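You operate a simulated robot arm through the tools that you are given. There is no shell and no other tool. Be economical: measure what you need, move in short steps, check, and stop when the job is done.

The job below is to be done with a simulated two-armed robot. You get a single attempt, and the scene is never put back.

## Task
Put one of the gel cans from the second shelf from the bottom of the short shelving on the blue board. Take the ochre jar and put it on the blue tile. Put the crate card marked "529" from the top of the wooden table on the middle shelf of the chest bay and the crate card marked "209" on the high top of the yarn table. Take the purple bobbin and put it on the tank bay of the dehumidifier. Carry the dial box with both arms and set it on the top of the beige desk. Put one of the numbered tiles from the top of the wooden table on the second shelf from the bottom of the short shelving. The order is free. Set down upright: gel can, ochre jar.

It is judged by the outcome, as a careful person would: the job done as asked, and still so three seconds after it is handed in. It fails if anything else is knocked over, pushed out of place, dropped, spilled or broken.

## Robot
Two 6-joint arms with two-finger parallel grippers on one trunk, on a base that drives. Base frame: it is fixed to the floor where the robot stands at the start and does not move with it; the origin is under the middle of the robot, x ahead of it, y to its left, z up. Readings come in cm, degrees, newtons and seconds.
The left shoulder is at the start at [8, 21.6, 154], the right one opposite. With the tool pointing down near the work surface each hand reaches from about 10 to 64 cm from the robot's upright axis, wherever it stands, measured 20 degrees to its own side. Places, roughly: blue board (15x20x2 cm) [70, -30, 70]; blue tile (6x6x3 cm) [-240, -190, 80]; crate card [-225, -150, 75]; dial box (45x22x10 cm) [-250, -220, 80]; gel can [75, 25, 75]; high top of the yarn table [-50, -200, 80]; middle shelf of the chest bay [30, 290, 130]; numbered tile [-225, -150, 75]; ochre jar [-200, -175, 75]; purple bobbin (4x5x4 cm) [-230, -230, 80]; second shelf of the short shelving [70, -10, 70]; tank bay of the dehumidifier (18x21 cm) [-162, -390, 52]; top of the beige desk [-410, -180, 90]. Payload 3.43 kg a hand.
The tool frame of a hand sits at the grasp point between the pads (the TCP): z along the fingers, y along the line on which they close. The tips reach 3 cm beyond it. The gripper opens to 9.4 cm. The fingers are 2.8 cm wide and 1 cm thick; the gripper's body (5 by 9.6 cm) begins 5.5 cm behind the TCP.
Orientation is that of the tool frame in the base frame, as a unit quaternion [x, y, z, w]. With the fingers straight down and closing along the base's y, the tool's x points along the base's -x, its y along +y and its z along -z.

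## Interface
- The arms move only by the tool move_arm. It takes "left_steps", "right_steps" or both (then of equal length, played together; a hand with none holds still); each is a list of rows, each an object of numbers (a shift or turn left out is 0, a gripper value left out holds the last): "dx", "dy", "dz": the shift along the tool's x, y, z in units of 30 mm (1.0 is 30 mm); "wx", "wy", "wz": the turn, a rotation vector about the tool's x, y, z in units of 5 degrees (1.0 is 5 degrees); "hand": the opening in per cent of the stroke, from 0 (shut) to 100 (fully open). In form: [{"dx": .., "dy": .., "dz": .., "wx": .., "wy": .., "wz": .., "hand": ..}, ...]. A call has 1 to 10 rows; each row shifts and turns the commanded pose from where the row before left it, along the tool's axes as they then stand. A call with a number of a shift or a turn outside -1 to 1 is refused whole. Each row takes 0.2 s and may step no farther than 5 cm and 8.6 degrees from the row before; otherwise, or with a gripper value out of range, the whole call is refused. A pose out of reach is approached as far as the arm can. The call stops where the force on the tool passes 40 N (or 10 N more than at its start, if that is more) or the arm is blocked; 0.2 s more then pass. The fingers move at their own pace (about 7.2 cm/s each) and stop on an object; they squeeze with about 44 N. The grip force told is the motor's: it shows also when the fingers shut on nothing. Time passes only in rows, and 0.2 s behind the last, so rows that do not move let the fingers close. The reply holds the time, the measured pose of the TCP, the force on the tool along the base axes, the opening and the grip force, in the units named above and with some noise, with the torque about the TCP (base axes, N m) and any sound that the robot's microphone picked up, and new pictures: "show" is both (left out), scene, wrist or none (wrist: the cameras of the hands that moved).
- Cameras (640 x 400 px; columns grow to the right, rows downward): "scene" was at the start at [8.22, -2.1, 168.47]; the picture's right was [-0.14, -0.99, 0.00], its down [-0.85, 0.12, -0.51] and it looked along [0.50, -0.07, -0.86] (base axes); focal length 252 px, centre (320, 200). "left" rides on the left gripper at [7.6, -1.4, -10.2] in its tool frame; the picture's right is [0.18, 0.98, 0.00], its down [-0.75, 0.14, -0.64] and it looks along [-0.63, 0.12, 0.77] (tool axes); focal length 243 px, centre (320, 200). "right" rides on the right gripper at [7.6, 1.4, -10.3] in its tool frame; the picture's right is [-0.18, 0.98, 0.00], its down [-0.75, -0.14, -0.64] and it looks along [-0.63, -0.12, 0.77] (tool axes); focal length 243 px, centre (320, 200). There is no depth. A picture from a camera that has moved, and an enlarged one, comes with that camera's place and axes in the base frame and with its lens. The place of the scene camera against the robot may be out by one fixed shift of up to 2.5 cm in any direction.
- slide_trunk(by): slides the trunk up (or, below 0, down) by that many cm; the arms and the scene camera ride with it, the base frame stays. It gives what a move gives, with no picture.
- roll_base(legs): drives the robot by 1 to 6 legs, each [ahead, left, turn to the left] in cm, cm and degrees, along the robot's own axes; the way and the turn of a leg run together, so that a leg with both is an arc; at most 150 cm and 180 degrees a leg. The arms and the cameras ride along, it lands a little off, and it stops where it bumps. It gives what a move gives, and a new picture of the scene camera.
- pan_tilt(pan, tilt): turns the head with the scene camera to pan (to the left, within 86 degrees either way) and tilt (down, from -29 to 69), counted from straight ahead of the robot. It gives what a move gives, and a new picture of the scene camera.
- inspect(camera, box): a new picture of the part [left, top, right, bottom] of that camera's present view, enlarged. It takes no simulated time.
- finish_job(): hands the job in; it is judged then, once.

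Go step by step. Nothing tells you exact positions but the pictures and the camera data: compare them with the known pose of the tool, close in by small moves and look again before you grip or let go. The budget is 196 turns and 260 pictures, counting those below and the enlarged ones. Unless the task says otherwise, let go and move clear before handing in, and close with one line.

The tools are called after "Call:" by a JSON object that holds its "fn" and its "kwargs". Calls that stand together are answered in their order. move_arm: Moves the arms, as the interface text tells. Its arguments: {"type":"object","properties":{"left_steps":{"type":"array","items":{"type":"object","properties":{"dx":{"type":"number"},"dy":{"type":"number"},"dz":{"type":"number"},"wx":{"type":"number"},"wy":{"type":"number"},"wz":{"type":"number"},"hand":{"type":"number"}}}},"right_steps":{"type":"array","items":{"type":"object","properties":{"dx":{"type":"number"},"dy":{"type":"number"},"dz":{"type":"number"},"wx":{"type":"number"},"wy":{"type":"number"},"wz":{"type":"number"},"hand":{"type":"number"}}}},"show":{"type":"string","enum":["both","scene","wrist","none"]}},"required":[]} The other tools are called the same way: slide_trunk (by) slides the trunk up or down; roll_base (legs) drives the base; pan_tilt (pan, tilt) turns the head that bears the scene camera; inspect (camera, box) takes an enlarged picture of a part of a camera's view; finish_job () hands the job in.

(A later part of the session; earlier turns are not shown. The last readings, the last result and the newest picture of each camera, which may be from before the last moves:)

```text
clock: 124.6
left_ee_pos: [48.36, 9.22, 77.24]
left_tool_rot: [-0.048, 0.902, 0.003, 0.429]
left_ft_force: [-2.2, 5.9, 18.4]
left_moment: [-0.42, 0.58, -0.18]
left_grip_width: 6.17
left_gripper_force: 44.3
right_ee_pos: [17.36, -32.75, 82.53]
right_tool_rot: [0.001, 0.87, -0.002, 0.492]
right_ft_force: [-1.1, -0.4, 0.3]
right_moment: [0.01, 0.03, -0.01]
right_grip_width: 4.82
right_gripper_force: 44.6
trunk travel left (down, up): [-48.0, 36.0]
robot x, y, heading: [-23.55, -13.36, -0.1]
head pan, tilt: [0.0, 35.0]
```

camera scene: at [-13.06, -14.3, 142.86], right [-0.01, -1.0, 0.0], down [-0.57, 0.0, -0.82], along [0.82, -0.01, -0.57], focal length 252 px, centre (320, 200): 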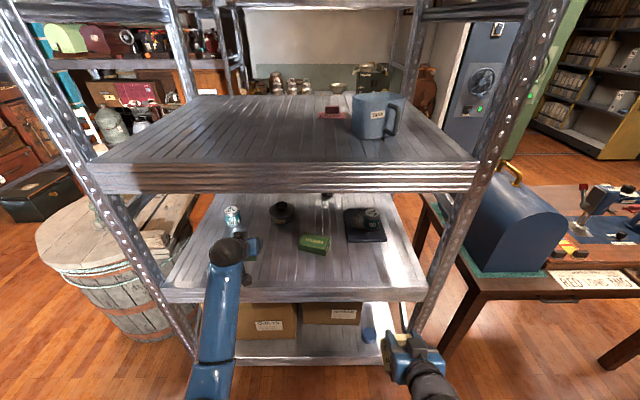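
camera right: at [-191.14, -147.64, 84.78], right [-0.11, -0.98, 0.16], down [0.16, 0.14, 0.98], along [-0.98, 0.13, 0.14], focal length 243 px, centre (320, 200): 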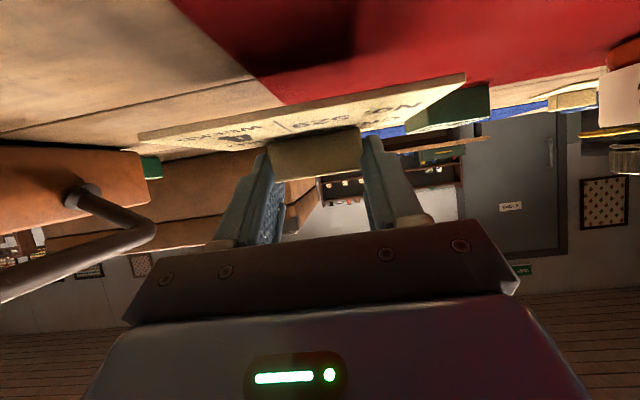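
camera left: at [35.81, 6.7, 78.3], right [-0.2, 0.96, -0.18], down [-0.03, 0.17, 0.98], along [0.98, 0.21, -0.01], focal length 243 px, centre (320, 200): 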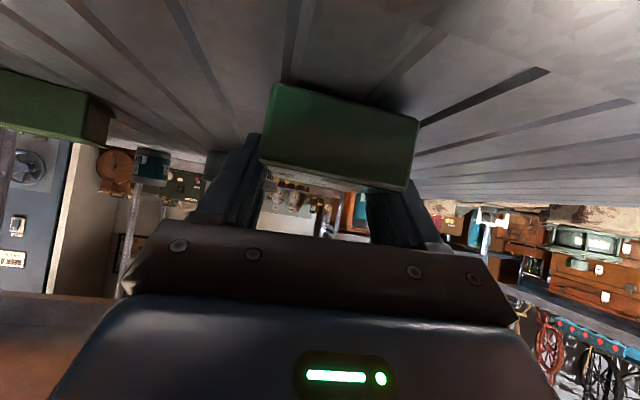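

The tile is on the shelf. I'll relieve slightly, open, and back out.

Call:
{"fn": "move_arm", "kwargs": {"left_steps": [{"dx": -0.05, "dz": -0.04}, {"hand": 100}, {"hand": 100}, {"hand": 100}, {"dx": 0.35, "dz": -0.9}, {"dx": 0.5, "dz": -0.8}, {"dx": 0.5, "dz": -0.8}, {"dx": 0.5, "dz": -0.8}], "show": "wrist"}}

```text
clock: 126.4
left_ee_pos: [36.99, 8.43, 79.19]
left_tool_rot: [-0.049, 0.903, 0.003, 0.427]
left_ft_force: [-0.6, -0.8, 0.5]
left_moment: [-0.01, 0.03, -0.01]
left_grip_width: 9.38
left_gripper_force: 0.2
right_ee_pos: [17.54, -32.77, 82.36]
right_tool_rot: [0.003, 0.871, -0.003, 0.491]
right_ft_force: [0.4, -0.4, 0.5]
right_moment: [0.0, 0.02, 0.02]
right_grip_width: 4.84
right_gripper_force: 43.9
trunk travel left (down, up): [-48.0, 36.0]
robot x, y, heading: [-23.35, -13.18, -0.3]
head pan, tilt: [0.0, 35.0]
camera left: at [24.42, 5.76, 79.96], right [-0.2, 0.96, -0.18], down [-0.03, 0.18, 0.98], along [0.98, 0.21, -0.01], focal length 243 px, centre (320, 200)
```

left: 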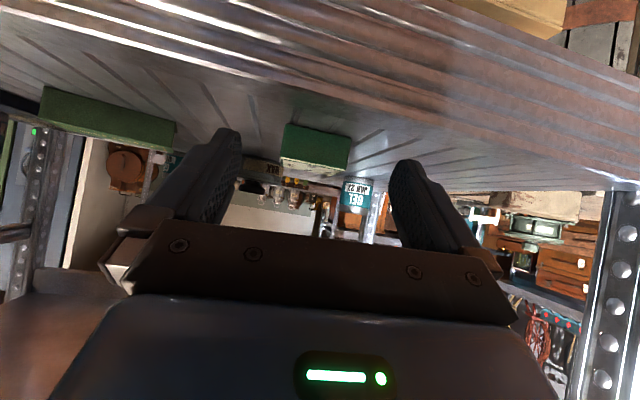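

The tile sits well. Next is card 529 for the chest bay, so I'll back away, turn left, and drive along +y.

Call:
{"fn": "roll_base", "kwargs": {"legs": [[-40, 0, 0], [0, 0, 90], [110, -35, 0]]}}

Call:
{"fn": "slide_trunk", "kwargs": {"by": 36}}

Call:
{"fn": "pan_tilt", "kwargs": {"pan": -10, "tilt": 20}}

```text
clock: 138.3
left_ee_pos: [-49.58, 160.91, 79.0]
left_tool_rot: [0.677, -0.601, -0.305, -0.297]
left_ft_force: [-0.7, 0.4, -0.3]
left_moment: [-0.02, -0.06, -0.02]
left_grip_width: 9.4
left_gripper_force: 0.1
right_ee_pos: [-8.26, 141.91, 82.49]
right_tool_rot: [0.618, -0.613, -0.348, -0.347]
right_ft_force: [-0.2, 0.0, 0.0]
right_moment: [-0.05, 0.01, -0.01]
right_grip_width: 4.79
right_gripper_force: 44.3
trunk travel left (down, up): [-48.0, 36.0]
robot x, y, heading: [-27.11, 100.9, 90.2]
head pan, tilt: [0.0, 35.0]
camera scene: at [-28.91, 111.27, 142.86], right [1.0, 0.01, 0.0], down [0.0, -0.57, -0.82], along [0.0, 0.82, -0.57], focal length 252 px, centre (320, 200)
```

scene: 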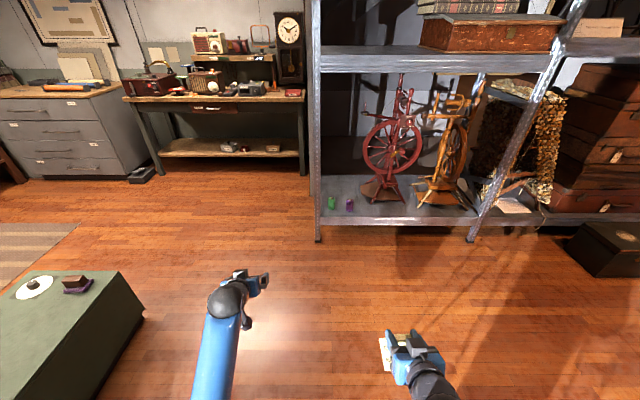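

```text
clock: 141.8
left_ee_pos: [-49.46, 161.0, 115.1]
left_tool_rot: [0.676, -0.601, -0.305, -0.297]
left_ft_force: [0.1, -0.2, -1.1]
left_moment: [-0.03, -0.02, 0.01]
left_grip_width: 9.39
left_gripper_force: 0.0
right_ee_pos: [-8.24, 141.9, 118.45]
right_tool_rot: [0.617, -0.614, -0.348, -0.348]
right_ft_force: [-0.3, -0.4, 0.1]
right_moment: [0.0, 0.01, 0.03]
right_grip_width: 4.83
right_gripper_force: 44.2
trunk travel left (down, up): [-84.0, 0.0]
robot x, y, heading: [-27.18, 100.21, 90.3]
head pan, tilt: [0.0, 35.0]
```

```text
clock: 142.6
left_ee_pos: [-49.48, 160.94, 115.05]
left_tool_rot: [0.676, -0.601, -0.304, -0.298]
left_ft_force: [0.0, -0.2, -0.4]
left_moment: [0.0, 0.0, 0.01]
left_grip_width: 9.39
left_gripper_force: 0.1
right_ee_pos: [-8.19, 141.99, 118.45]
right_tool_rot: [0.619, -0.614, -0.348, -0.346]
right_ft_force: [0.6, -0.6, -1.0]
right_moment: [-0.02, 0.02, -0.02]
right_grip_width: 4.83
right_gripper_force: 44.1
trunk travel left (down, up): [-84.0, 0.0]
robot x, y, heading: [-27.07, 100.39, 90.2]
head pan, tilt: [-10.0, 20.0]
camera scene: at [-27.3, 111.64, 181.24], right [0.99, -0.17, 0.0], down [-0.06, -0.34, -0.94], along [0.16, 0.93, -0.34], focal length 252 px, centre (320, 200)
```

scene: 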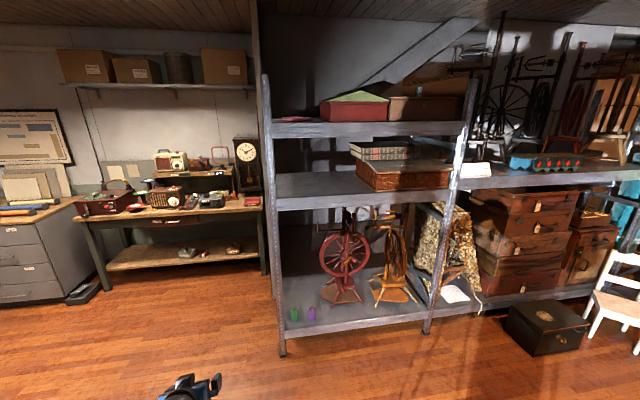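

The chest bay's middle shelf has its front edge at y≈259 and its surface at z≈128, and x from -28 to 20 is free. I'll raise the card, pull the left hand in, and drive closer.

Call:
{"fn": "move_arm", "kwargs": {"left_steps": [{"dx": 0.72, "dz": -0.86}, {"dx": 0.72, "dz": -0.86}, {"dx": 0.72, "dz": -0.86}, {"dx": 0.72, "dz": -0.86}, {"dx": 0.72, "dz": -0.86}, {"dx": 0.72, "dz": -0.86}, {}, {}, {}, {}], "right_steps": [{"dx": -0.81, "dz": 0.05}, {"dx": -0.81, "dz": 0.05}, {"dx": -0.81, "dz": 0.05}, {"dx": -0.81, "dz": 0.05}, {"dx": -0.81, "dz": 0.05}, {"dx": -0.81, "dz": 0.05}, {"dx": -0.81, "dz": 0.05}, {"dx": -0.81, "dz": 0.05}, {"dx": -0.81, "dz": 0.05}, {"dx": -0.81, "dz": 0.05}], "show": "none"}}

Call:
{"fn": "roll_base", "kwargs": {"legs": [[88, -5, -0.3]]}}

Call:
{"fn": "inspect", "kwargs": {"camera": "right", "box": [0, 0, 640, 400]}}

```text
clock: 144.8
left_ee_pos: [-47.71, 141.01, 114.88]
left_tool_rot: [0.676, -0.601, -0.305, -0.298]
left_ft_force: [0.1, 0.2, 0.6]
left_moment: [0.0, 0.01, -0.03]
left_grip_width: 9.39
left_gripper_force: 0.0
right_ee_pos: [-8.59, 156.67, 137.84]
right_tool_rot: [0.618, -0.614, -0.347, -0.347]
right_ft_force: [0.4, -0.6, -0.8]
right_moment: [-0.02, -0.01, -0.01]
right_grip_width: 4.84
right_gripper_force: 44.0
right hand out of reach, approached as far as the arm can: row 1, 2
trunk travel left (down, up): [-84.0, 0.0]
robot x, y, heading: [-27.3, 100.84, 90.3]
head pan, tilt: [-10.0, 20.0]
```

```text
clock: 149.5
left_ee_pos: [-42.49, 229.93, 114.87]
left_tool_rot: [0.675, -0.602, -0.304, -0.298]
left_ft_force: [-0.3, -0.4, -0.1]
left_moment: [0.01, 0.02, 0.0]
left_grip_width: 9.42
left_gripper_force: 0.0
right_ee_pos: [-3.27, 245.32, 137.74]
right_tool_rot: [0.617, -0.614, -0.348, -0.348]
right_ft_force: [0.6, -0.6, -0.2]
right_moment: [0.0, -0.02, 0.0]
right_grip_width: 4.83
right_gripper_force: 44.4
trunk travel left (down, up): [-84.0, 0.0]
robot x, y, heading: [-22.36, 189.79, 90.3]
head pan, tilt: [-10.0, 20.0]
camera scene: at [-22.38, 200.42, 181.26], right [0.98, -0.17, 0.0], down [-0.06, -0.34, -0.94], along [0.16, 0.93, -0.34], focal length 252 px, centre (320, 200)
```

scene: 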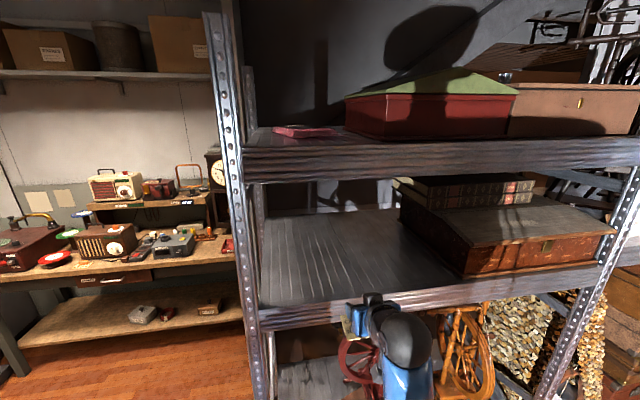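

```text
1.00 times, centred on (320, 200) of right (not enlarged: the box is as wide or as high as the picture)
camera zoom: at [-4.66, 232.49, 136.6], right [-0.98, 0.09, 0.16], down [0.14, -0.16, 0.98], along [0.12, 0.98, 0.14], focal length 243 px, centre (320, 200)
```

zoom: 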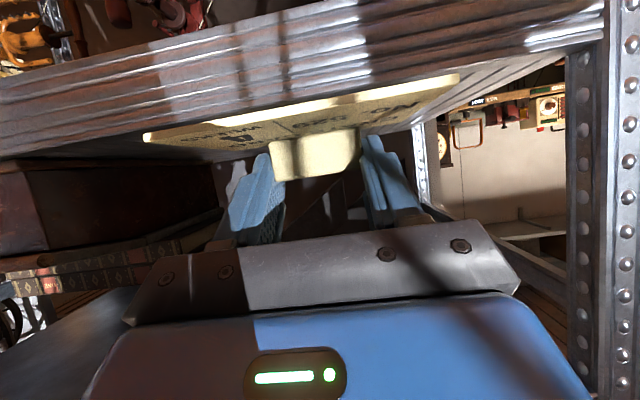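

Call:
{"fn": "move_arm", "kwargs": {"right_steps": [{"dx": -0.6, "dz": -0.36}], "show": "none"}}

Call:
{"fn": "roll_base", "kwargs": {"legs": [[24, 0, 0]]}}

Call:
{"fn": "pan_tilt", "kwargs": {"pan": -30, "tilt": 45}}

Call:
{"fn": "inspect", "kwargs": {"camera": "right", "box": [0, 0, 640, 400]}}

```text
clock: 149.9
left_ee_pos: [-42.52, 230.16, 114.77]
left_tool_rot: [0.676, -0.602, -0.304, -0.298]
left_ft_force: [-0.1, 1.2, 1.3]
left_moment: [-0.03, 0.0, 0.0]
left_grip_width: 9.38
left_gripper_force: 0.0
right_ee_pos: [-3.2, 245.5, 139.79]
right_tool_rot: [0.617, -0.616, -0.346, -0.347]
right_ft_force: [-0.5, 0.1, 0.1]
right_moment: [0.0, 0.02, -0.02]
right_grip_width: 4.83
right_gripper_force: 43.9
trunk travel left (down, up): [-84.0, 0.0]
robot x, y, heading: [-22.56, 189.7, 90.1]
head pan, tilt: [-10.0, 20.0]
```

```text
clock: 151.7
left_ee_pos: [-42.69, 253.88, 114.96]
left_tool_rot: [0.674, -0.602, -0.305, -0.301]
left_ft_force: [0.2, -0.3, 0.1]
left_moment: [0.04, 0.03, -0.04]
left_grip_width: 9.4
left_gripper_force: 0.0
right_ee_pos: [-3.13, 269.03, 140.05]
right_tool_rot: [0.616, -0.614, -0.349, -0.349]
right_ft_force: [0.7, -0.1, -0.4]
right_moment: [-0.04, 0.03, 0.0]
right_grip_width: 4.82
right_gripper_force: 43.6
trunk travel left (down, up): [-84.0, 0.0]
robot x, y, heading: [-22.54, 213.91, 90.0]
head pan, tilt: [-10.0, 20.0]
camera scene: at [-22.38, 224.04, 181.3], right [0.98, -0.17, 0.0], down [-0.06, -0.33, -0.94], along [0.16, 0.93, -0.34], focal length 252 px, centre (320, 200)
```

scene: 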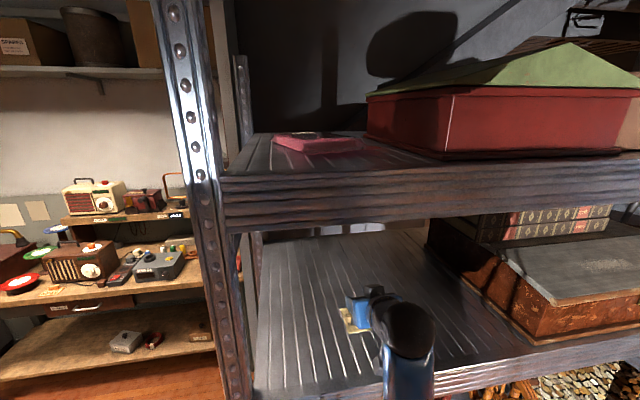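

```text
clock: 152.6
left_ee_pos: [-42.65, 254.25, 114.74]
left_tool_rot: [0.675, -0.603, -0.304, -0.298]
left_ft_force: [-0.6, 0.8, 0.0]
left_moment: [0.01, -0.01, 0.04]
left_grip_width: 9.37
left_gripper_force: 0.0
right_ee_pos: [-3.14, 269.67, 139.81]
right_tool_rot: [0.617, -0.615, -0.346, -0.348]
right_ft_force: [0.1, -0.5, -1.0]
right_moment: [-0.01, 0.03, 0.01]
right_grip_width: 4.83
right_gripper_force: 44.7
trunk travel left (down, up): [-84.0, 0.0]
robot x, y, heading: [-22.27, 214.01, 89.6]
head pan, tilt: [-30.0, 45.0]
camera scene: at [-19.92, 222.78, 177.37], right [0.87, -0.5, 0.0], down [-0.35, -0.61, -0.71], along [0.35, 0.61, -0.71], focal length 252 px, centre (320, 200)
```

scene: 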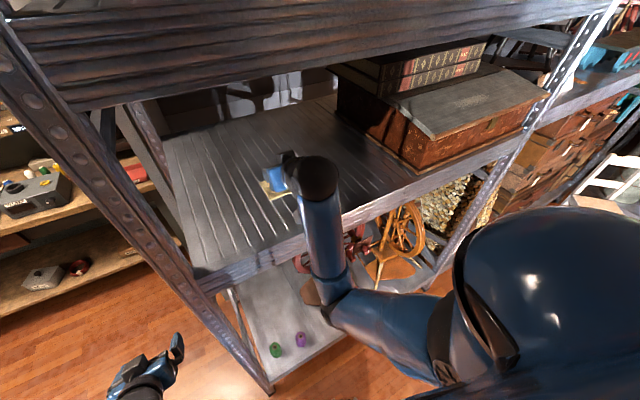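

```text
1.00 times, centred on (320, 200) of right (not enlarged: the box is as wide or as high as the picture)
camera zoom: at [-4.54, 256.81, 138.6], right [-0.98, 0.1, 0.16], down [0.14, -0.16, 0.98], along [0.12, 0.98, 0.14], focal length 243 px, centre (320, 200)
```

zoom: 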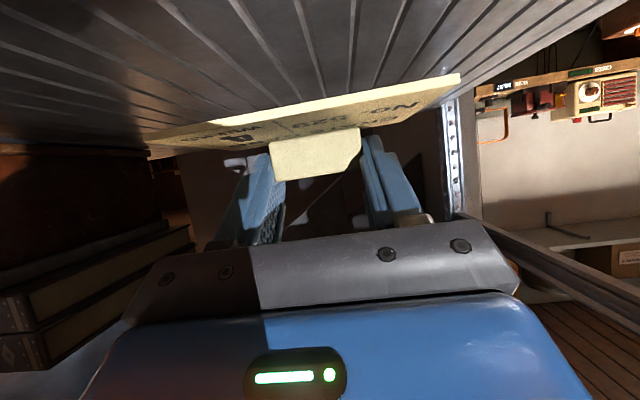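

The card is well inside the shelf. I'll lower it step by step until it touches.

Call:
{"fn": "move_arm", "kwargs": {"right_steps": [{"dx": 0.57, "dz": 0.35}, {"dx": 0.57, "dz": 0.35}, {"dx": 0.28, "dz": 0.17}, {"dx": 0.14, "dz": 0.085}, {"dx": 0.14, "dz": 0.085}, {"dx": 0.14, "dz": 0.085}, {"dx": 0.14, "dz": 0.085}], "show": "wrist"}}

```text
clock: 154.2
left_ee_pos: [-42.65, 254.07, 114.95]
left_tool_rot: [0.675, -0.602, -0.304, -0.299]
left_ft_force: [-0.3, -0.1, -0.3]
left_moment: [-0.01, -0.03, 0.01]
left_grip_width: 9.39
left_gripper_force: 0.1
right_ee_pos: [-3.17, 269.66, 133.07]
right_tool_rot: [0.615, -0.614, -0.349, -0.35]
right_ft_force: [1.5, 4.5, 17.2]
right_moment: [-0.84, 0.2, 0.03]
right_grip_width: 4.83
right_gripper_force: 44.1
trunk travel left (down, up): [-84.0, 0.0]
robot x, y, heading: [-22.66, 213.9, 89.9]
head pan, tilt: [-30.0, 45.0]
camera right: at [-4.55, 256.8, 131.83], right [-0.98, 0.09, 0.16], down [0.14, -0.17, 0.98], along [0.12, 0.98, 0.15], focal length 243 px, centre (320, 200)
```

right: 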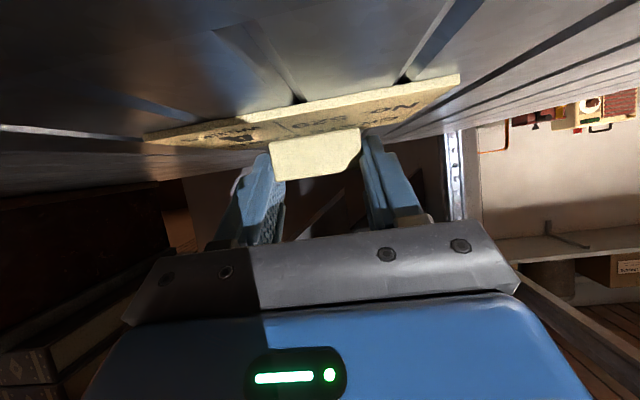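

Contact is at the card's near edge, so it's resting on the shelf. I'll release and withdraw straight back along the fingers.

Call:
{"fn": "move_arm", "kwargs": {"right_steps": [{"hand": 100}, {"hand": 100}, {"hand": 100}, {"hand": 100}, {"dx": -0.3, "dz": -0.3}, {"dx": -0.1, "dz": -0.9}, {"dx": 0.2, "dz": -0.9}, {"dx": 0.3, "dz": -0.9}], "show": "wrist"}}

```text
clock: 156.0
left_ee_pos: [-42.63, 254.3, 114.83]
left_tool_rot: [0.674, -0.603, -0.303, -0.298]
left_ft_force: [-0.3, 0.6, 0.2]
left_moment: [0.01, -0.01, 0.03]
left_grip_width: 9.43
left_gripper_force: 0.1
right_ee_pos: [-3.51, 266.05, 136.56]
right_tool_rot: [0.616, -0.616, -0.346, -0.348]
right_ft_force: [-0.8, 0.6, -0.6]
right_moment: [-0.02, -0.01, 0.0]
right_grip_width: 9.41
right_gripper_force: 0.0
right hand out of reach, approached as far as the arm can: row 7, 8
trunk travel left (down, up): [-84.0, 0.0]
robot x, y, heading: [-22.8, 213.83, 89.9]
head pan, tilt: [-30.0, 45.0]
camera right: at [-4.92, 253.14, 135.39], right [-0.98, 0.1, 0.16], down [0.14, -0.16, 0.98], along [0.12, 0.98, 0.14], focal length 243 px, centre (320, 200)
```

right: 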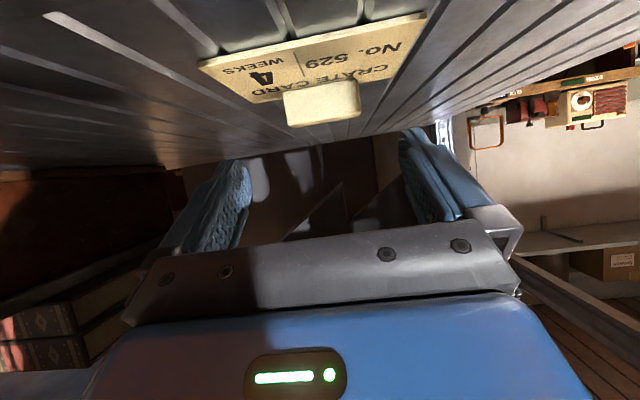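

Card 529 lies flat on the shelf. Now I'll back out and drive to the wooden table's near side for the ochre jar, keeping clear of the lamp.

Call:
{"fn": "roll_base", "kwargs": {"legs": [[-60, 0, 0], [-90, 10, 0], [-145, 10, 0], [0, 0, 90], [90, 30, 0]]}}

Call:
{"fn": "pan_tilt", "kwargs": {"pan": 10, "tilt": 40}}

```text
clock: 179.1
left_ee_pos: [-163.67, -138.67, 114.83]
left_tool_rot: [0.902, 0.07, -0.427, 0.013]
left_ft_force: [-0.9, 0.7, 0.6]
left_moment: [0.0, 0.02, 0.02]
left_grip_width: 9.41
left_gripper_force: 0.2
right_ee_pos: [-177.09, -100.07, 136.77]
right_tool_rot: [0.871, 0.019, -0.491, 0.01]
right_ft_force: [0.7, -0.6, -0.4]
right_moment: [-0.03, 0.03, 0.0]
right_grip_width: 9.39
right_gripper_force: 0.2
trunk travel left (down, up): [-84.0, 0.0]
robot x, y, heading: [-124.25, -117.08, -177.2]
head pan, tilt: [-30.0, 45.0]
camera scene: at [-135.79, -114.4, 177.39], right [0.46, 0.89, 0.0], down [0.63, -0.33, -0.71], along [-0.63, 0.33, -0.71], focal length 252 px, centre (320, 200)
```

scene: 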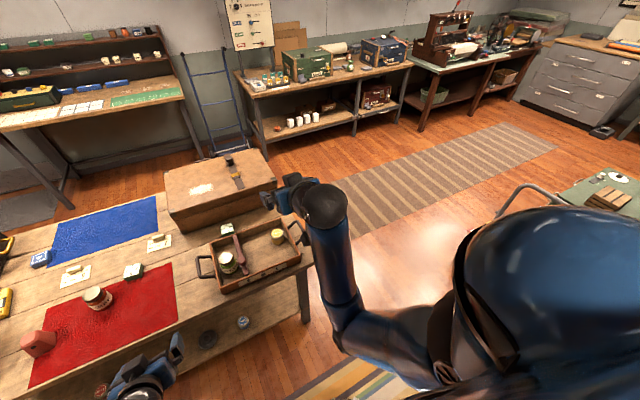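

```text
clock: 180.1
left_ee_pos: [-164.03, -138.66, 114.82]
left_tool_rot: [0.902, 0.069, -0.425, 0.012]
left_ft_force: [-0.3, -1.1, -0.2]
left_moment: [0.0, -0.02, -0.02]
left_grip_width: 9.38
left_gripper_force: 0.0
right_ee_pos: [-177.19, -100.06, 136.58]
right_tool_rot: [0.871, 0.018, -0.491, 0.008]
right_ft_force: [0.1, -0.4, 0.1]
right_moment: [-0.02, 0.02, 0.01]
right_grip_width: 9.38
right_gripper_force: 0.1
trunk travel left (down, up): [-84.0, 0.0]
robot x, y, heading: [-124.3, -116.68, -177.7]
head pan, tilt: [10.0, 40.0]
camera scene: at [-137.1, -120.07, 178.1], right [-0.21, 0.98, 0.0], down [0.63, 0.14, -0.77], along [-0.75, -0.16, -0.64], focal length 252 px, centre (320, 200)
```

scene: 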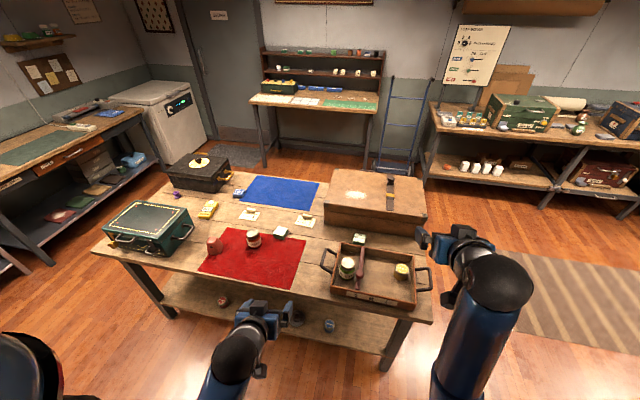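

Call:
{"fn": "roll_base", "kwargs": {"legs": [[26, 31.5, 0], [0, 0, -2.2]]}}

Call:
{"fn": "slide_trunk", "kwargs": {"by": -20}}

Call:
{"fn": "inspect", "kwargs": {"camera": "left", "box": [0, 0, 640, 400]}}

```text
clock: 183.1
left_ee_pos: [-189.07, -171.36, 114.82]
left_tool_rot: [0.903, 0.054, -0.425, 0.004]
left_ft_force: [-0.3, -0.4, 0.2]
left_moment: [0.04, 0.01, 0.0]
left_grip_width: 9.37
left_gripper_force: 0.0
right_ee_pos: [-200.92, -132.34, 136.55]
right_tool_rot: [0.871, 0.003, -0.49, -0.001]
right_ft_force: [-0.5, -0.2, 0.3]
right_moment: [0.02, 0.01, -0.03]
right_grip_width: 9.39
right_gripper_force: 0.1
trunk travel left (down, up): [-84.0, 0.0]
robot x, y, heading: [-149.0, -150.99, -179.8]
head pan, tilt: [10.0, 40.0]
camera scene: at [-161.59, -153.85, 178.09], right [-0.18, 0.98, 0.0], down [0.63, 0.12, -0.77], along [-0.75, -0.14, -0.64], focal length 252 px, centre (320, 200)
```

scene: 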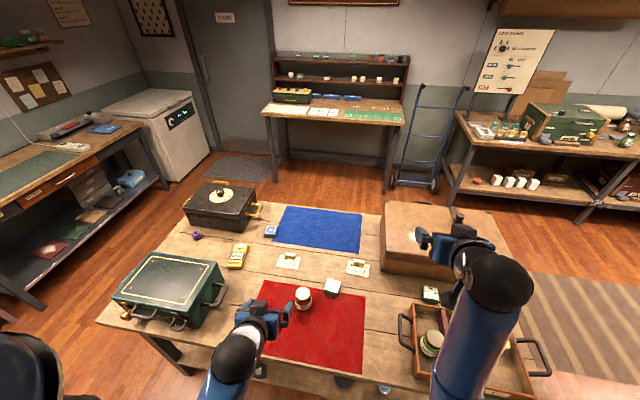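

```text
clock: 185.3
left_ee_pos: [-188.98, -171.19, 94.92]
left_tool_rot: [0.903, 0.054, -0.425, 0.006]
left_ft_force: [-0.3, 0.0, 0.9]
left_moment: [0.01, -0.03, 0.01]
left_grip_width: 9.4
left_gripper_force: 0.1
right_ee_pos: [-200.87, -132.09, 116.62]
right_tool_rot: [0.87, 0.003, -0.492, 0.001]
right_ft_force: [0.1, 0.4, 0.0]
right_moment: [0.03, 0.0, 0.01]
right_grip_width: 9.41
right_gripper_force: 0.0
trunk travel left (down, up): [-64.0, 20.0]
robot x, y, heading: [-148.4, -150.94, -179.5]
head pan, tilt: [10.0, 40.0]
```

```text
1.00 times, centred on (320, 200) of left (not enlarged: the box is as wide or as high as the picture)
camera zoom: at [-176.4, -168.52, 95.63], right [0.22, -0.96, -0.18], down [0.03, -0.17, 0.98], along [-0.98, -0.22, -0.01], focal length 243 px, centre (320, 200)
```

zoom: 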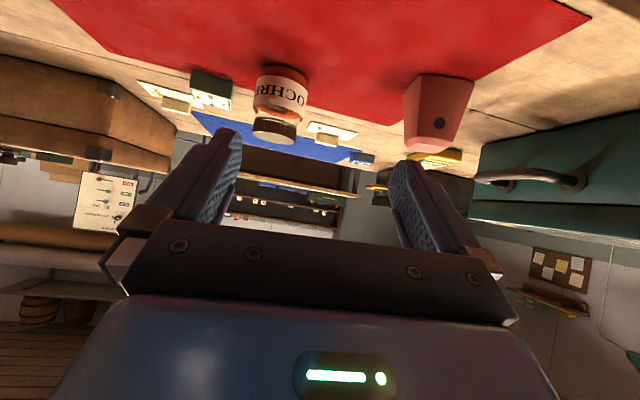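

The jar is centred at about (-211, -168.3), roughly 7 cm wide and 8 cm tall. I'll come in front of it at grip height first.

Call:
{"fn": "move_arm", "kwargs": {"left_steps": [{"dx": 0.35, "dy": -0.27, "dz": 0.95}, {"dx": 0.35, "dy": -0.27, "dz": 0.95}, {"dx": 0.35, "dy": -0.27, "dz": 0.95}, {"dx": 0.35, "dy": -0.27, "dz": 0.95}], "show": "wrist"}}

```text
clock: 186.3
left_ee_pos: [-195.39, -168.15, 84.11]
left_tool_rot: [0.903, 0.053, -0.426, 0.005]
left_ft_force: [0.0, 0.4, 0.0]
left_moment: [0.01, 0.01, 0.0]
left_grip_width: 9.38
left_gripper_force: 0.1
right_ee_pos: [-200.87, -132.16, 116.63]
right_tool_rot: [0.871, 0.004, -0.491, 0.002]
right_ft_force: [0.2, -0.4, 0.6]
right_moment: [0.0, -0.02, -0.04]
right_grip_width: 9.39
right_gripper_force: 0.0
trunk travel left (down, up): [-64.0, 20.0]
robot x, y, heading: [-148.98, -150.6, -179.5]
head pan, tilt: [10.0, 40.0]
camera left: at [-182.82, -165.57, 84.9], right [0.22, -0.96, -0.18], down [0.03, -0.17, 0.98], along [-0.98, -0.22, -0.01], focal length 243 px, centre (320, 200)
```

left: 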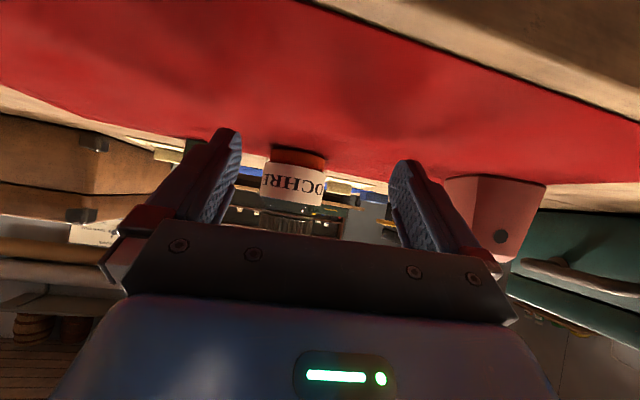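

Call:
{"fn": "move_arm", "kwargs": {"left_steps": [{"dx": -0.61, "dy": -0.08, "dz": 0.74}, {"dx": -0.61, "dy": -0.08, "dz": 0.74}, {"dx": -0.61, "dy": -0.08, "dz": 0.74}], "show": "wrist"}}

```text
clock: 187.1
left_ee_pos: [-204.3, -168.56, 84.22]
left_tool_rot: [0.903, 0.054, -0.426, 0.006]
left_ft_force: [-0.8, 0.5, -0.2]
left_moment: [-0.02, 0.03, 0.03]
left_grip_width: 9.42
left_gripper_force: 0.0
right_ee_pos: [-201.03, -132.21, 116.54]
right_tool_rot: [0.871, 0.004, -0.491, 0.002]
right_ft_force: [-0.1, 0.3, -1.0]
right_moment: [0.01, 0.0, 0.0]
right_grip_width: 9.4
right_gripper_force: 0.0
trunk travel left (down, up): [-64.0, 20.0]
robot x, y, heading: [-148.96, -150.68, -179.4]
head pan, tilt: [10.0, 40.0]
camera left: at [-191.73, -165.93, 84.97], right [0.22, -0.96, -0.18], down [0.03, -0.17, 0.98], along [-0.98, -0.22, -0.01], focal length 243 px, centre (320, 200)
```

left: 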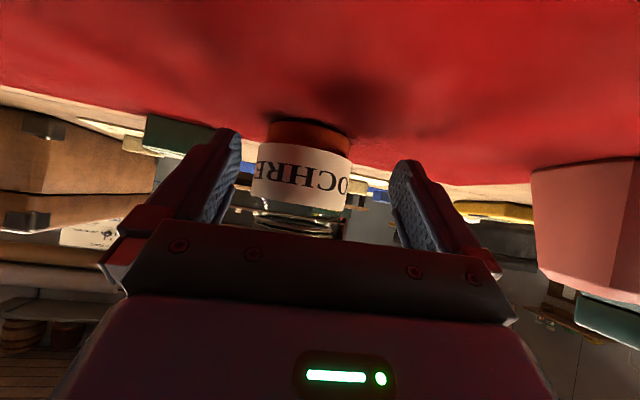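

Call:
{"fn": "move_arm", "kwargs": {"left_steps": [{"dx": -0.5, "dy": -0.2, "dz": 0.61}, {"dx": -0.5, "dy": -0.16, "dz": 0.61}, {"hand": 0}, {"hand": 0}, {"hand": 0}, {"hand": 0}], "show": "wrist"}}

```text
clock: 188.5
left_ee_pos: [-208.9, -167.9, 84.63]
left_tool_rot: [0.903, 0.054, -0.426, 0.006]
left_ft_force: [0.3, -0.2, -0.1]
left_moment: [-0.01, -0.01, 0.0]
left_grip_width: 6.7
left_gripper_force: 44.0
right_ee_pos: [-200.8, -132.14, 116.67]
right_tool_rot: [0.871, 0.003, -0.492, 0.0]
right_ft_force: [-0.8, -0.7, 0.4]
right_moment: [0.0, 0.01, 0.01]
right_grip_width: 9.4
right_gripper_force: 0.1
trunk travel left (down, up): [-64.0, 20.0]
robot x, y, heading: [-148.44, -150.54, -179.6]
head pan, tilt: [10.0, 40.0]
camera left: at [-196.31, -165.29, 85.32], right [0.22, -0.96, -0.18], down [0.03, -0.17, 0.98], along [-0.98, -0.22, -0.01], focal length 243 px, centre (320, 200)
```

left: 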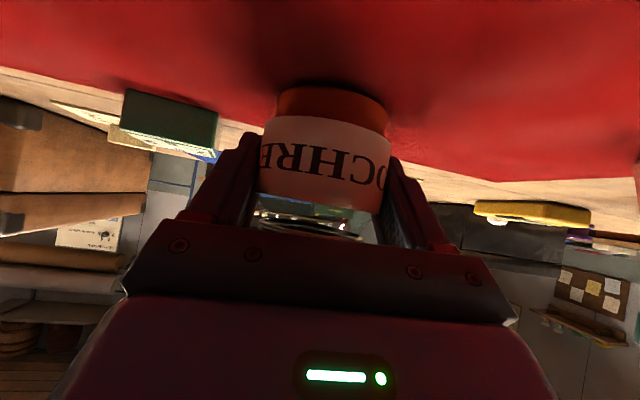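

The jar is gripped at its full width of 6.7 cm. I'll lift slowly, then higher.

Call:
{"fn": "move_arm", "kwargs": {"left_steps": [{"dx": -0.25, "dz": -0.21}, {"dx": -0.25, "dz": -0.21}, {"dx": -0.25, "dz": -0.21}, {"dx": -0.5, "dz": -0.42}, {"dx": -0.75, "dz": -0.62}, {"dx": -0.75, "dz": -0.62}, {"dx": -0.75, "dz": -0.62}, {"dx": -0.75, "dz": -0.62}, {"dx": -0.75, "dz": -0.62}], "show": "wrist"}}

```text
clock: 190.5
left_ee_pos: [-208.62, -168.3, 104.1]
left_tool_rot: [0.903, 0.054, -0.426, 0.005]
left_ft_force: [0.0, -0.7, -3.2]
left_moment: [-0.01, 0.03, -0.01]
left_grip_width: 6.72
left_gripper_force: 43.9
right_ee_pos: [-200.92, -132.19, 116.54]
right_tool_rot: [0.871, 0.003, -0.491, 0.001]
right_ft_force: [-0.1, -0.4, -0.2]
right_moment: [-0.02, -0.02, -0.01]
right_grip_width: 9.39
right_gripper_force: 0.0
trunk travel left (down, up): [-64.0, 20.0]
robot x, y, heading: [-148.47, -150.89, -179.4]
head pan, tilt: [10.0, 40.0]
camera left: at [-196.05, -165.68, 104.89], right [0.22, -0.96, -0.18], down [0.03, -0.17, 0.98], along [-0.98, -0.22, -0.01], focal length 243 px, centre (320, 200)
```

left: 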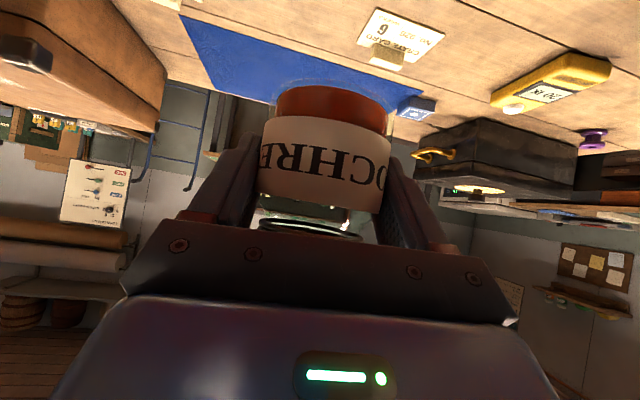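

The jar is secure. I'll raise the trunk for clearance and drive around the table's left end to face +y for the bobbin.

Call:
{"fn": "slide_trunk", "kwargs": {"by": 15}}

Call:
{"fn": "roll_base", "kwargs": {"legs": [[0, 144, 0], [0, 0, -90.5]]}}

Call:
{"fn": "pan_tilt", "kwargs": {"pan": 0, "tilt": 40}}

```text
clock: 192.2
left_ee_pos: [-208.58, -168.27, 119.03]
left_tool_rot: [0.903, 0.053, -0.426, 0.005]
left_ft_force: [-0.6, 0.4, -2.3]
left_moment: [0.0, 0.03, -0.04]
left_grip_width: 6.71
left_gripper_force: 43.7
right_ee_pos: [-200.9, -132.24, 131.64]
right_tool_rot: [0.871, 0.004, -0.49, 0.002]
right_ft_force: [0.7, -0.2, 0.2]
right_moment: [-0.01, -0.01, 0.0]
right_grip_width: 9.38
right_gripper_force: 0.0
trunk travel left (down, up): [-79.0, 5.0]
robot x, y, heading: [-148.91, -150.97, -179.5]
head pan, tilt: [10.0, 40.0]
```

```text
clock: 203.3
left_ee_pos: [-165.96, -236.64, 119.11]
left_tool_rot: [0.667, -0.611, -0.3, -0.302]
left_ft_force: [0.4, 0.7, -3.0]
left_moment: [0.04, 0.01, 0.01]
left_grip_width: 6.66
left_gripper_force: 44.2
right_ee_pos: [-130.11, -245.39, 131.62]
right_tool_rot: [-0.608, 0.624, 0.341, 0.353]
right_ft_force: [-0.1, -0.3, 0.4]
right_moment: [0.02, 0.01, 0.02]
right_grip_width: 9.41
right_gripper_force: 0.0
trunk travel left (down, up): [-79.0, 5.0]
robot x, y, heading: [-150.84, -297.43, 88.6]
head pan, tilt: [10.0, 40.0]
camera scene: at [-153.1, -286.81, 173.1], right [0.99, 0.15, 0.0], down [0.1, -0.64, -0.77], along [-0.11, 0.76, -0.64], focal length 252 px, centre (320, 200)
```

scene: 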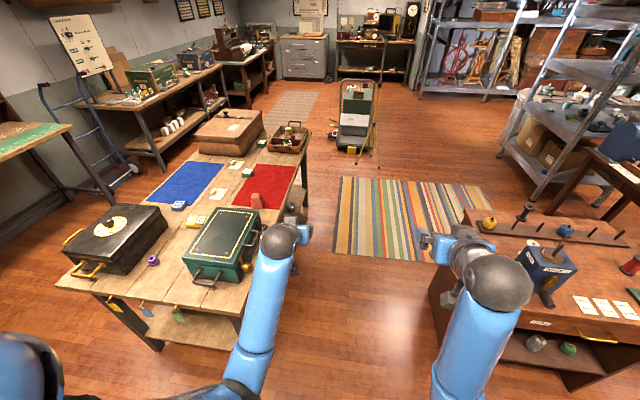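

```text
clock: 204.0
left_ee_pos: [-166.01, -236.66, 119.03]
left_tool_rot: [0.667, -0.612, -0.3, -0.302]
left_ft_force: [-0.2, 0.7, -2.1]
left_moment: [0.01, 0.03, -0.02]
left_grip_width: 6.71
left_gripper_force: 44.4
right_ee_pos: [-129.96, -245.49, 131.61]
right_tool_rot: [-0.609, 0.623, 0.342, 0.352]
right_ft_force: [-1.2, 0.2, -0.1]
right_moment: [0.0, -0.03, 0.01]
right_grip_width: 9.41
right_gripper_force: 0.1
trunk travel left (down, up): [-79.0, 5.0]
robot x, y, heading: [-150.28, -297.04, 88.4]
head pan, tilt: [0.0, 40.0]
camera scene: at [-151.6, -286.72, 173.1], right [1.0, -0.03, 0.0], down [-0.02, -0.64, -0.77], along [0.02, 0.77, -0.64], focal length 252 px, centre (320, 200)
```

scene: 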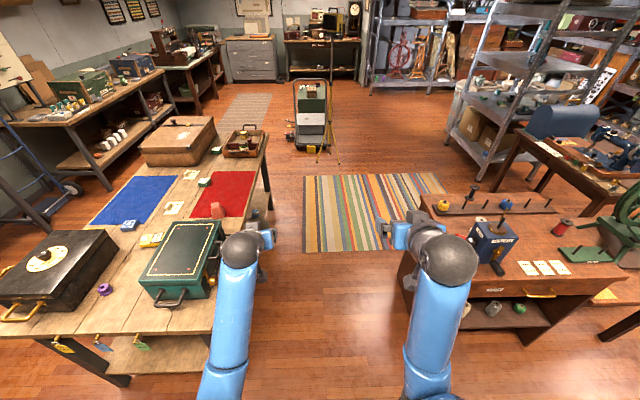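

The bobbin is at about (-235.5, -230), beside the dial box. I'll slide left along the table end to line up the right hand, with the jar passing well above the box.

Call:
{"fn": "roll_base", "kwargs": {"legs": [[0, 0, 1.5], [6, 105, 0]]}}

Call:
{"fn": "slide_trunk", "kwargs": {"by": -14}}

Call:
{"fn": "pan_tilt", "kwargs": {"pan": -10, "tilt": 55}}

```text
clock: 209.9
left_ee_pos: [-276.26, -232.56, 119.1]
left_tool_rot: [0.681, -0.596, -0.306, -0.295]
left_ft_force: [0.5, -0.4, -3.0]
left_moment: [-0.03, -0.01, 0.0]
left_grip_width: 6.67
left_gripper_force: 44.0
right_ee_pos: [-239.93, -239.72, 131.56]
right_tool_rot: [0.623, -0.609, -0.351, -0.344]
right_ft_force: [-0.2, -0.5, 0.1]
right_moment: [0.01, 0.0, -0.02]
right_grip_width: 9.38
right_gripper_force: 0.1
trunk travel left (down, up): [-79.0, 5.0]
robot x, y, heading: [-258.02, -292.05, 91.4]
head pan, tilt: [0.0, 40.0]
camera scene: at [-259.43, -281.89, 173.1], right [1.0, 0.02, 0.0], down [0.01, -0.64, -0.77], along [-0.02, 0.77, -0.64], focal length 252 px, centre (320, 200)
```

scene: 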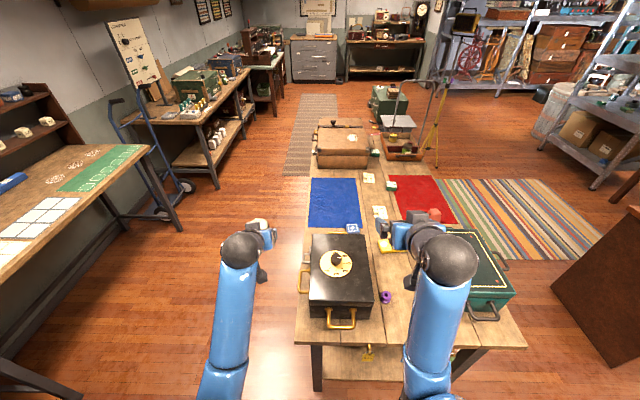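

```text
clock: 211.6
left_ee_pos: [-276.23, -232.56, 105.13]
left_tool_rot: [0.682, -0.595, -0.307, -0.294]
left_ft_force: [0.0, 0.2, -3.2]
left_moment: [-0.04, -0.05, 0.01]
left_grip_width: 6.66
left_gripper_force: 44.1
right_ee_pos: [-240.0, -239.81, 117.61]
right_tool_rot: [0.623, -0.609, -0.35, -0.344]
right_ft_force: [-0.9, 0.6, 0.7]
right_moment: [-0.04, -0.02, -0.01]
right_grip_width: 9.39
right_gripper_force: 0.0
trunk travel left (down, up): [-65.0, 19.0]
robot x, y, heading: [-257.84, -292.31, 91.3]
head pan, tilt: [0.0, 40.0]
```

```text
clock: 212.3
left_ee_pos: [-276.25, -232.54, 105.13]
left_tool_rot: [0.682, -0.595, -0.307, -0.294]
left_ft_force: [0.8, 1.0, -1.7]
left_moment: [0.03, -0.01, 0.02]
left_grip_width: 6.72
left_gripper_force: 43.3
right_ee_pos: [-240.02, -239.77, 117.44]
right_tool_rot: [0.624, -0.608, -0.352, -0.343]
right_ft_force: [0.5, -0.9, -0.6]
right_moment: [-0.03, -0.02, 0.03]
right_grip_width: 9.38
right_gripper_force: 0.1
trunk travel left (down, up): [-65.0, 19.0]
robot x, y, heading: [-257.62, -292.23, 91.4]
head pan, tilt: [-10.0, 55.0]
camera scene: at [-258.29, -283.27, 157.04], right [0.99, -0.15, 0.0], down [-0.12, -0.81, -0.57], along [0.09, 0.57, -0.82], focal length 252 px, centre (320, 200)
```

scene: 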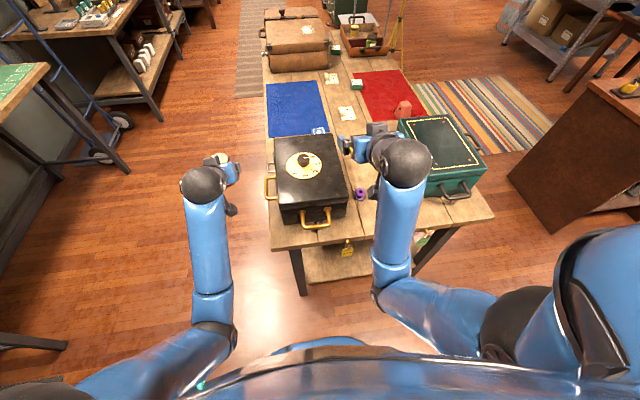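

I see the box body at x -264..-242, y -238..-205, the bobbin at about (-235, -231), and the blue tile at about (-245, -195). I'll bring the right hand down over the bobbin with a narrower opening.

Call:
{"fn": "move_arm", "kwargs": {"right_steps": [{"dy": -0.85, "hand": 68}, {"dy": -0.8}, {"dx": 0.85, "dz": 0.9}, {"dx": 0.85, "dz": 0.9}, {"dx": 0.85, "dz": 0.9}, {"dx": 0.85, "dz": 0.9}, {"dx": 0.85, "dz": 0.9}, {"dx": 0.85, "dz": 0.9}, {"dx": 0.85, "dz": 0.9}, {"dx": 0.85, "dz": 0.9}], "show": "wrist"}}

```text
clock: 214.5
left_ee_pos: [-276.36, -232.61, 104.91]
left_tool_rot: [0.682, -0.595, -0.307, -0.294]
left_ft_force: [0.1, 0.9, -1.3]
left_moment: [-0.01, -0.01, 0.01]
left_grip_width: 6.7
left_gripper_force: 44.1
right_ee_pos: [-235.36, -231.72, 89.23]
right_tool_rot: [0.623, -0.609, -0.35, -0.344]
right_ft_force: [0.6, -0.2, 0.0]
right_moment: [0.02, 0.0, -0.03]
right_grip_width: 6.4
right_gripper_force: 0.0
trunk travel left (down, up): [-65.0, 19.0]
robot x, y, heading: [-258.02, -292.4, 91.1]
head pan, tilt: [-10.0, 55.0]
camera right: at [-236.49, -244.54, 87.96], right [-0.98, 0.07, 0.16], down [0.14, -0.16, 0.98], along [0.1, 0.98, 0.14], focal length 243 px, centre (320, 200)
```

right: 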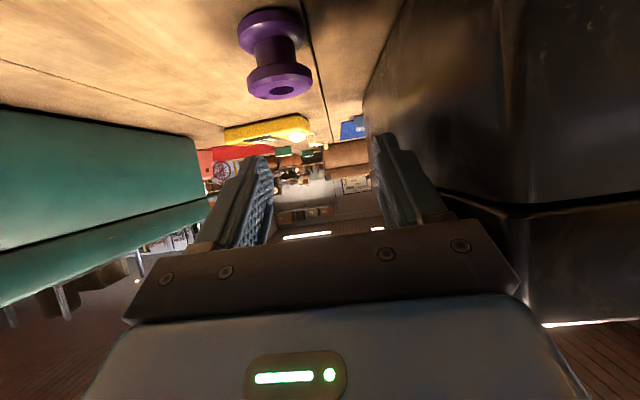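

Call:
{"fn": "move_arm", "kwargs": {"right_steps": [{"dx": 0.4, "dy": -0.3, "dz": 0.4}, {"dx": 0.46, "dy": -0.3, "dz": 0.43}, {"dx": 0.4, "dz": 0.3}], "show": "wrist"}}

```text
clock: 215.3
left_ee_pos: [-276.46, -232.5, 105.06]
left_tool_rot: [0.682, -0.595, -0.307, -0.294]
left_ft_force: [0.0, -0.2, -3.0]
left_moment: [0.03, 0.0, 0.03]
left_grip_width: 6.7
left_gripper_force: 44.2
right_ee_pos: [-233.5, -230.78, 83.91]
right_tool_rot: [0.623, -0.609, -0.351, -0.345]
right_ft_force: [0.2, -1.0, -0.4]
right_moment: [-0.01, -0.01, 0.0]
right_grip_width: 6.39
right_gripper_force: 0.1
trunk travel left (down, up): [-65.0, 19.0]
robot x, y, heading: [-257.69, -292.29, 91.3]
head pan, tilt: [-10.0, 55.0]
camera right: at [-234.63, -243.69, 82.82], right [-0.99, 0.07, 0.16], down [0.14, -0.16, 0.98], along [0.1, 0.98, 0.14], focal length 243 px, centre (320, 200)
```

right: 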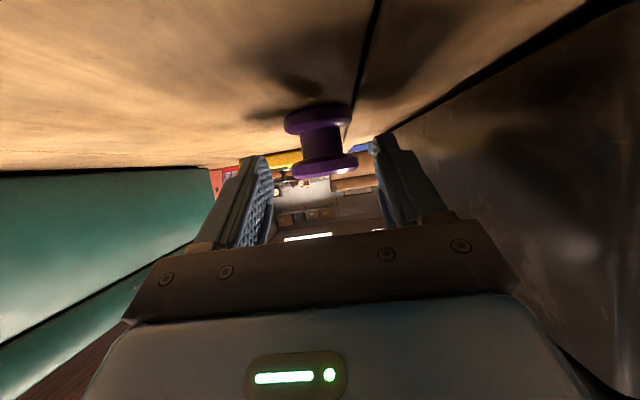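

Call:
{"fn": "move_arm", "kwargs": {"right_steps": [{"dx": 0.13, "dz": 0.28}, {"hand": 0}, {"hand": 0}, {"hand": 0}, {"hand": 0}, {"dx": -0.28, "dz": -0.17}, {"dx": -0.28, "dz": -0.17}, {"dx": -0.56, "dz": -0.34}], "show": "wrist"}}

```text
clock: 217.1
left_ee_pos: [-276.3, -232.62, 105.07]
left_tool_rot: [0.682, -0.595, -0.307, -0.295]
left_ft_force: [0.2, 0.2, -2.4]
left_moment: [0.0, 0.01, 0.0]
left_grip_width: 6.72
left_gripper_force: 44.2
right_ee_pos: [-233.52, -230.22, 87.15]
right_tool_rot: [0.623, -0.608, -0.351, -0.344]
right_ft_force: [-0.8, 0.2, -0.2]
right_moment: [-0.02, -0.02, -0.01]
right_grip_width: 3.54
right_gripper_force: 43.6
trunk travel left (down, up): [-65.0, 19.0]
robot x, y, heading: [-258.09, -291.97, 91.1]
head pan, tilt: [-10.0, 55.0]
camera right: at [-234.57, -243.04, 85.93], right [-0.99, 0.07, 0.16], down [0.14, -0.16, 0.98], along [0.1, 0.99, 0.14], focal length 243 px, centre (320, 200)
```

right: 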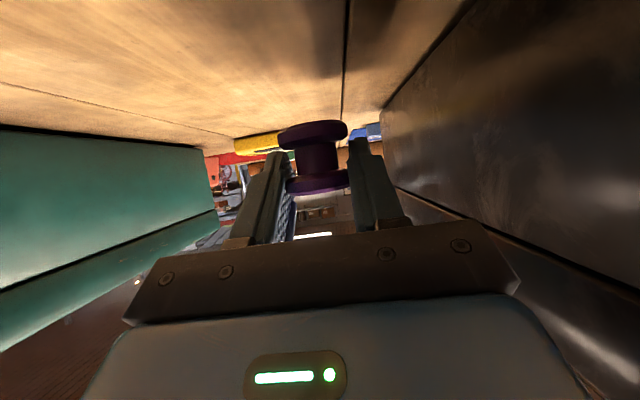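

The bobbin is held. I'll raise it and drive around to the far side of the table to set the jar on the blue tile.

Call:
{"fn": "move_arm", "kwargs": {"right_steps": [{"dx": -0.85, "dz": -0.52}, {"dx": -0.85, "dz": -0.52}, {"dx": -0.85, "dz": -0.52}, {"dx": -0.85, "dz": -0.52}, {"dx": -0.85, "dz": -0.52}, {"dx": -0.85, "dz": -0.52}, {"dx": -0.85, "dz": -0.52}, {"dx": -0.85, "dz": -0.52}], "show": "none"}}

Call:
{"fn": "slide_trunk", "kwargs": {"by": 10}}

Call:
{"fn": "roll_base", "kwargs": {"legs": [[-18, 0, 0], [0, 68, 0], [0, 0, -91]]}}

Call:
{"fn": "pan_tilt", "kwargs": {"pan": 30, "tilt": 40}}

```text
clock: 218.9
left_ee_pos: [-276.38, -232.61, 104.94]
left_tool_rot: [0.681, -0.595, -0.307, -0.296]
left_ft_force: [0.3, -0.6, -2.3]
left_moment: [0.0, 0.03, -0.03]
left_grip_width: 6.71
left_gripper_force: 44.3
right_ee_pos: [-233.32, -230.18, 111.04]
right_tool_rot: [0.624, -0.609, -0.35, -0.343]
right_ft_force: [0.0, 0.1, -0.2]
right_moment: [-0.01, -0.01, -0.02]
right_grip_width: 3.51
right_gripper_force: 43.9
trunk travel left (down, up): [-65.0, 19.0]
robot x, y, heading: [-257.92, -292.59, 91.4]
head pan, tilt: [-10.0, 55.0]
```

```text
clock: 220.3
left_ee_pos: [-276.41, -232.66, 115.18]
left_tool_rot: [0.682, -0.595, -0.307, -0.294]
left_ft_force: [-0.7, -0.5, -3.3]
left_moment: [0.01, -0.02, 0.01]
left_grip_width: 6.73
left_gripper_force: 44.3
right_ee_pos: [-233.3, -230.32, 120.99]
right_tool_rot: [0.624, -0.608, -0.35, -0.343]
right_ft_force: [-0.1, 0.1, -0.2]
right_moment: [-0.04, -0.01, -0.04]
right_grip_width: 3.49
right_gripper_force: 44.3
trunk travel left (down, up): [-75.0, 9.0]
robot x, y, heading: [-257.87, -292.6, 91.1]
head pan, tilt: [-10.0, 55.0]
```

```text
clock: 229.0
left_ee_pos: [-267.12, -292.47, 115.01]
left_tool_rot: [-0.059, 0.903, 0.007, 0.425]
left_ft_force: [-0.1, -0.3, -2.2]
left_moment: [0.02, 0.03, 0.03]
left_grip_width: 6.71
left_gripper_force: 44.2
right_ee_pos: [-264.97, -335.48, 121.04]
right_tool_rot: [-0.009, 0.871, 0.003, 0.491]
right_ft_force: [-0.1, 0.6, 0.4]
right_moment: [-0.01, 0.01, -0.02]
right_grip_width: 3.48
right_gripper_force: 43.8
trunk travel left (down, up): [-75.0, 9.0]
robot x, y, heading: [-326.78, -310.94, 1.0]
head pan, tilt: [-10.0, 55.0]
camera scene: at [-318.13, -312.98, 167.03], right [-0.16, -0.99, 0.0], down [-0.81, 0.13, -0.57], along [0.57, -0.09, -0.82], focal length 252 px, centre (320, 200)
```

scene: 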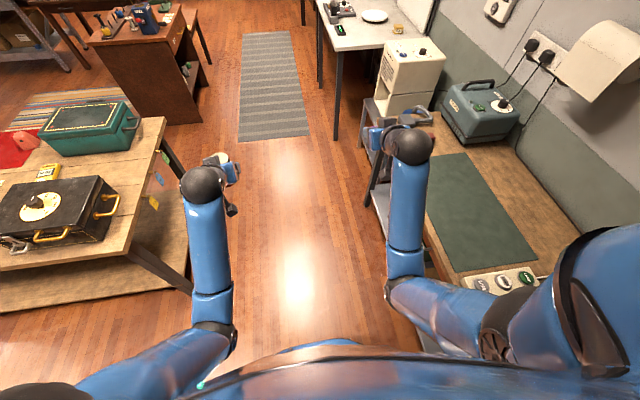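

```text
clock: 230.0
left_ee_pos: [-267.09, -292.51, 115.05]
left_tool_rot: [-0.059, 0.903, 0.008, 0.425]
left_ft_force: [-0.2, 0.2, -2.7]
left_moment: [0.0, -0.01, -0.01]
left_grip_width: 6.7
left_gripper_force: 43.7
right_ee_pos: [-264.96, -335.5, 121.06]
right_tool_rot: [-0.008, 0.871, 0.003, 0.491]
right_ft_force: [0.0, -0.1, 0.2]
right_moment: [0.0, 0.01, -0.02]
right_grip_width: 3.52
right_gripper_force: 44.1
trunk travel left (down, up): [-75.0, 9.0]
robot x, y, heading: [-327.07, -310.45, 1.1]
head pan, tilt: [30.0, 40.0]
camera scene: at [-317.96, -307.51, 169.09], right [0.52, -0.86, 0.0], down [-0.55, -0.33, -0.77], along [0.66, 0.39, -0.64], focal length 252 px, centre (320, 200)
```

scene: 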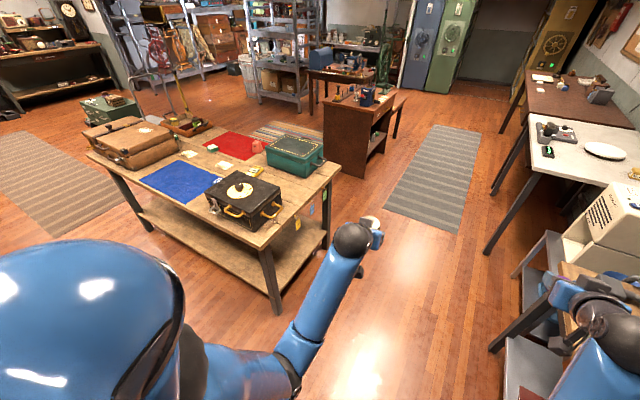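

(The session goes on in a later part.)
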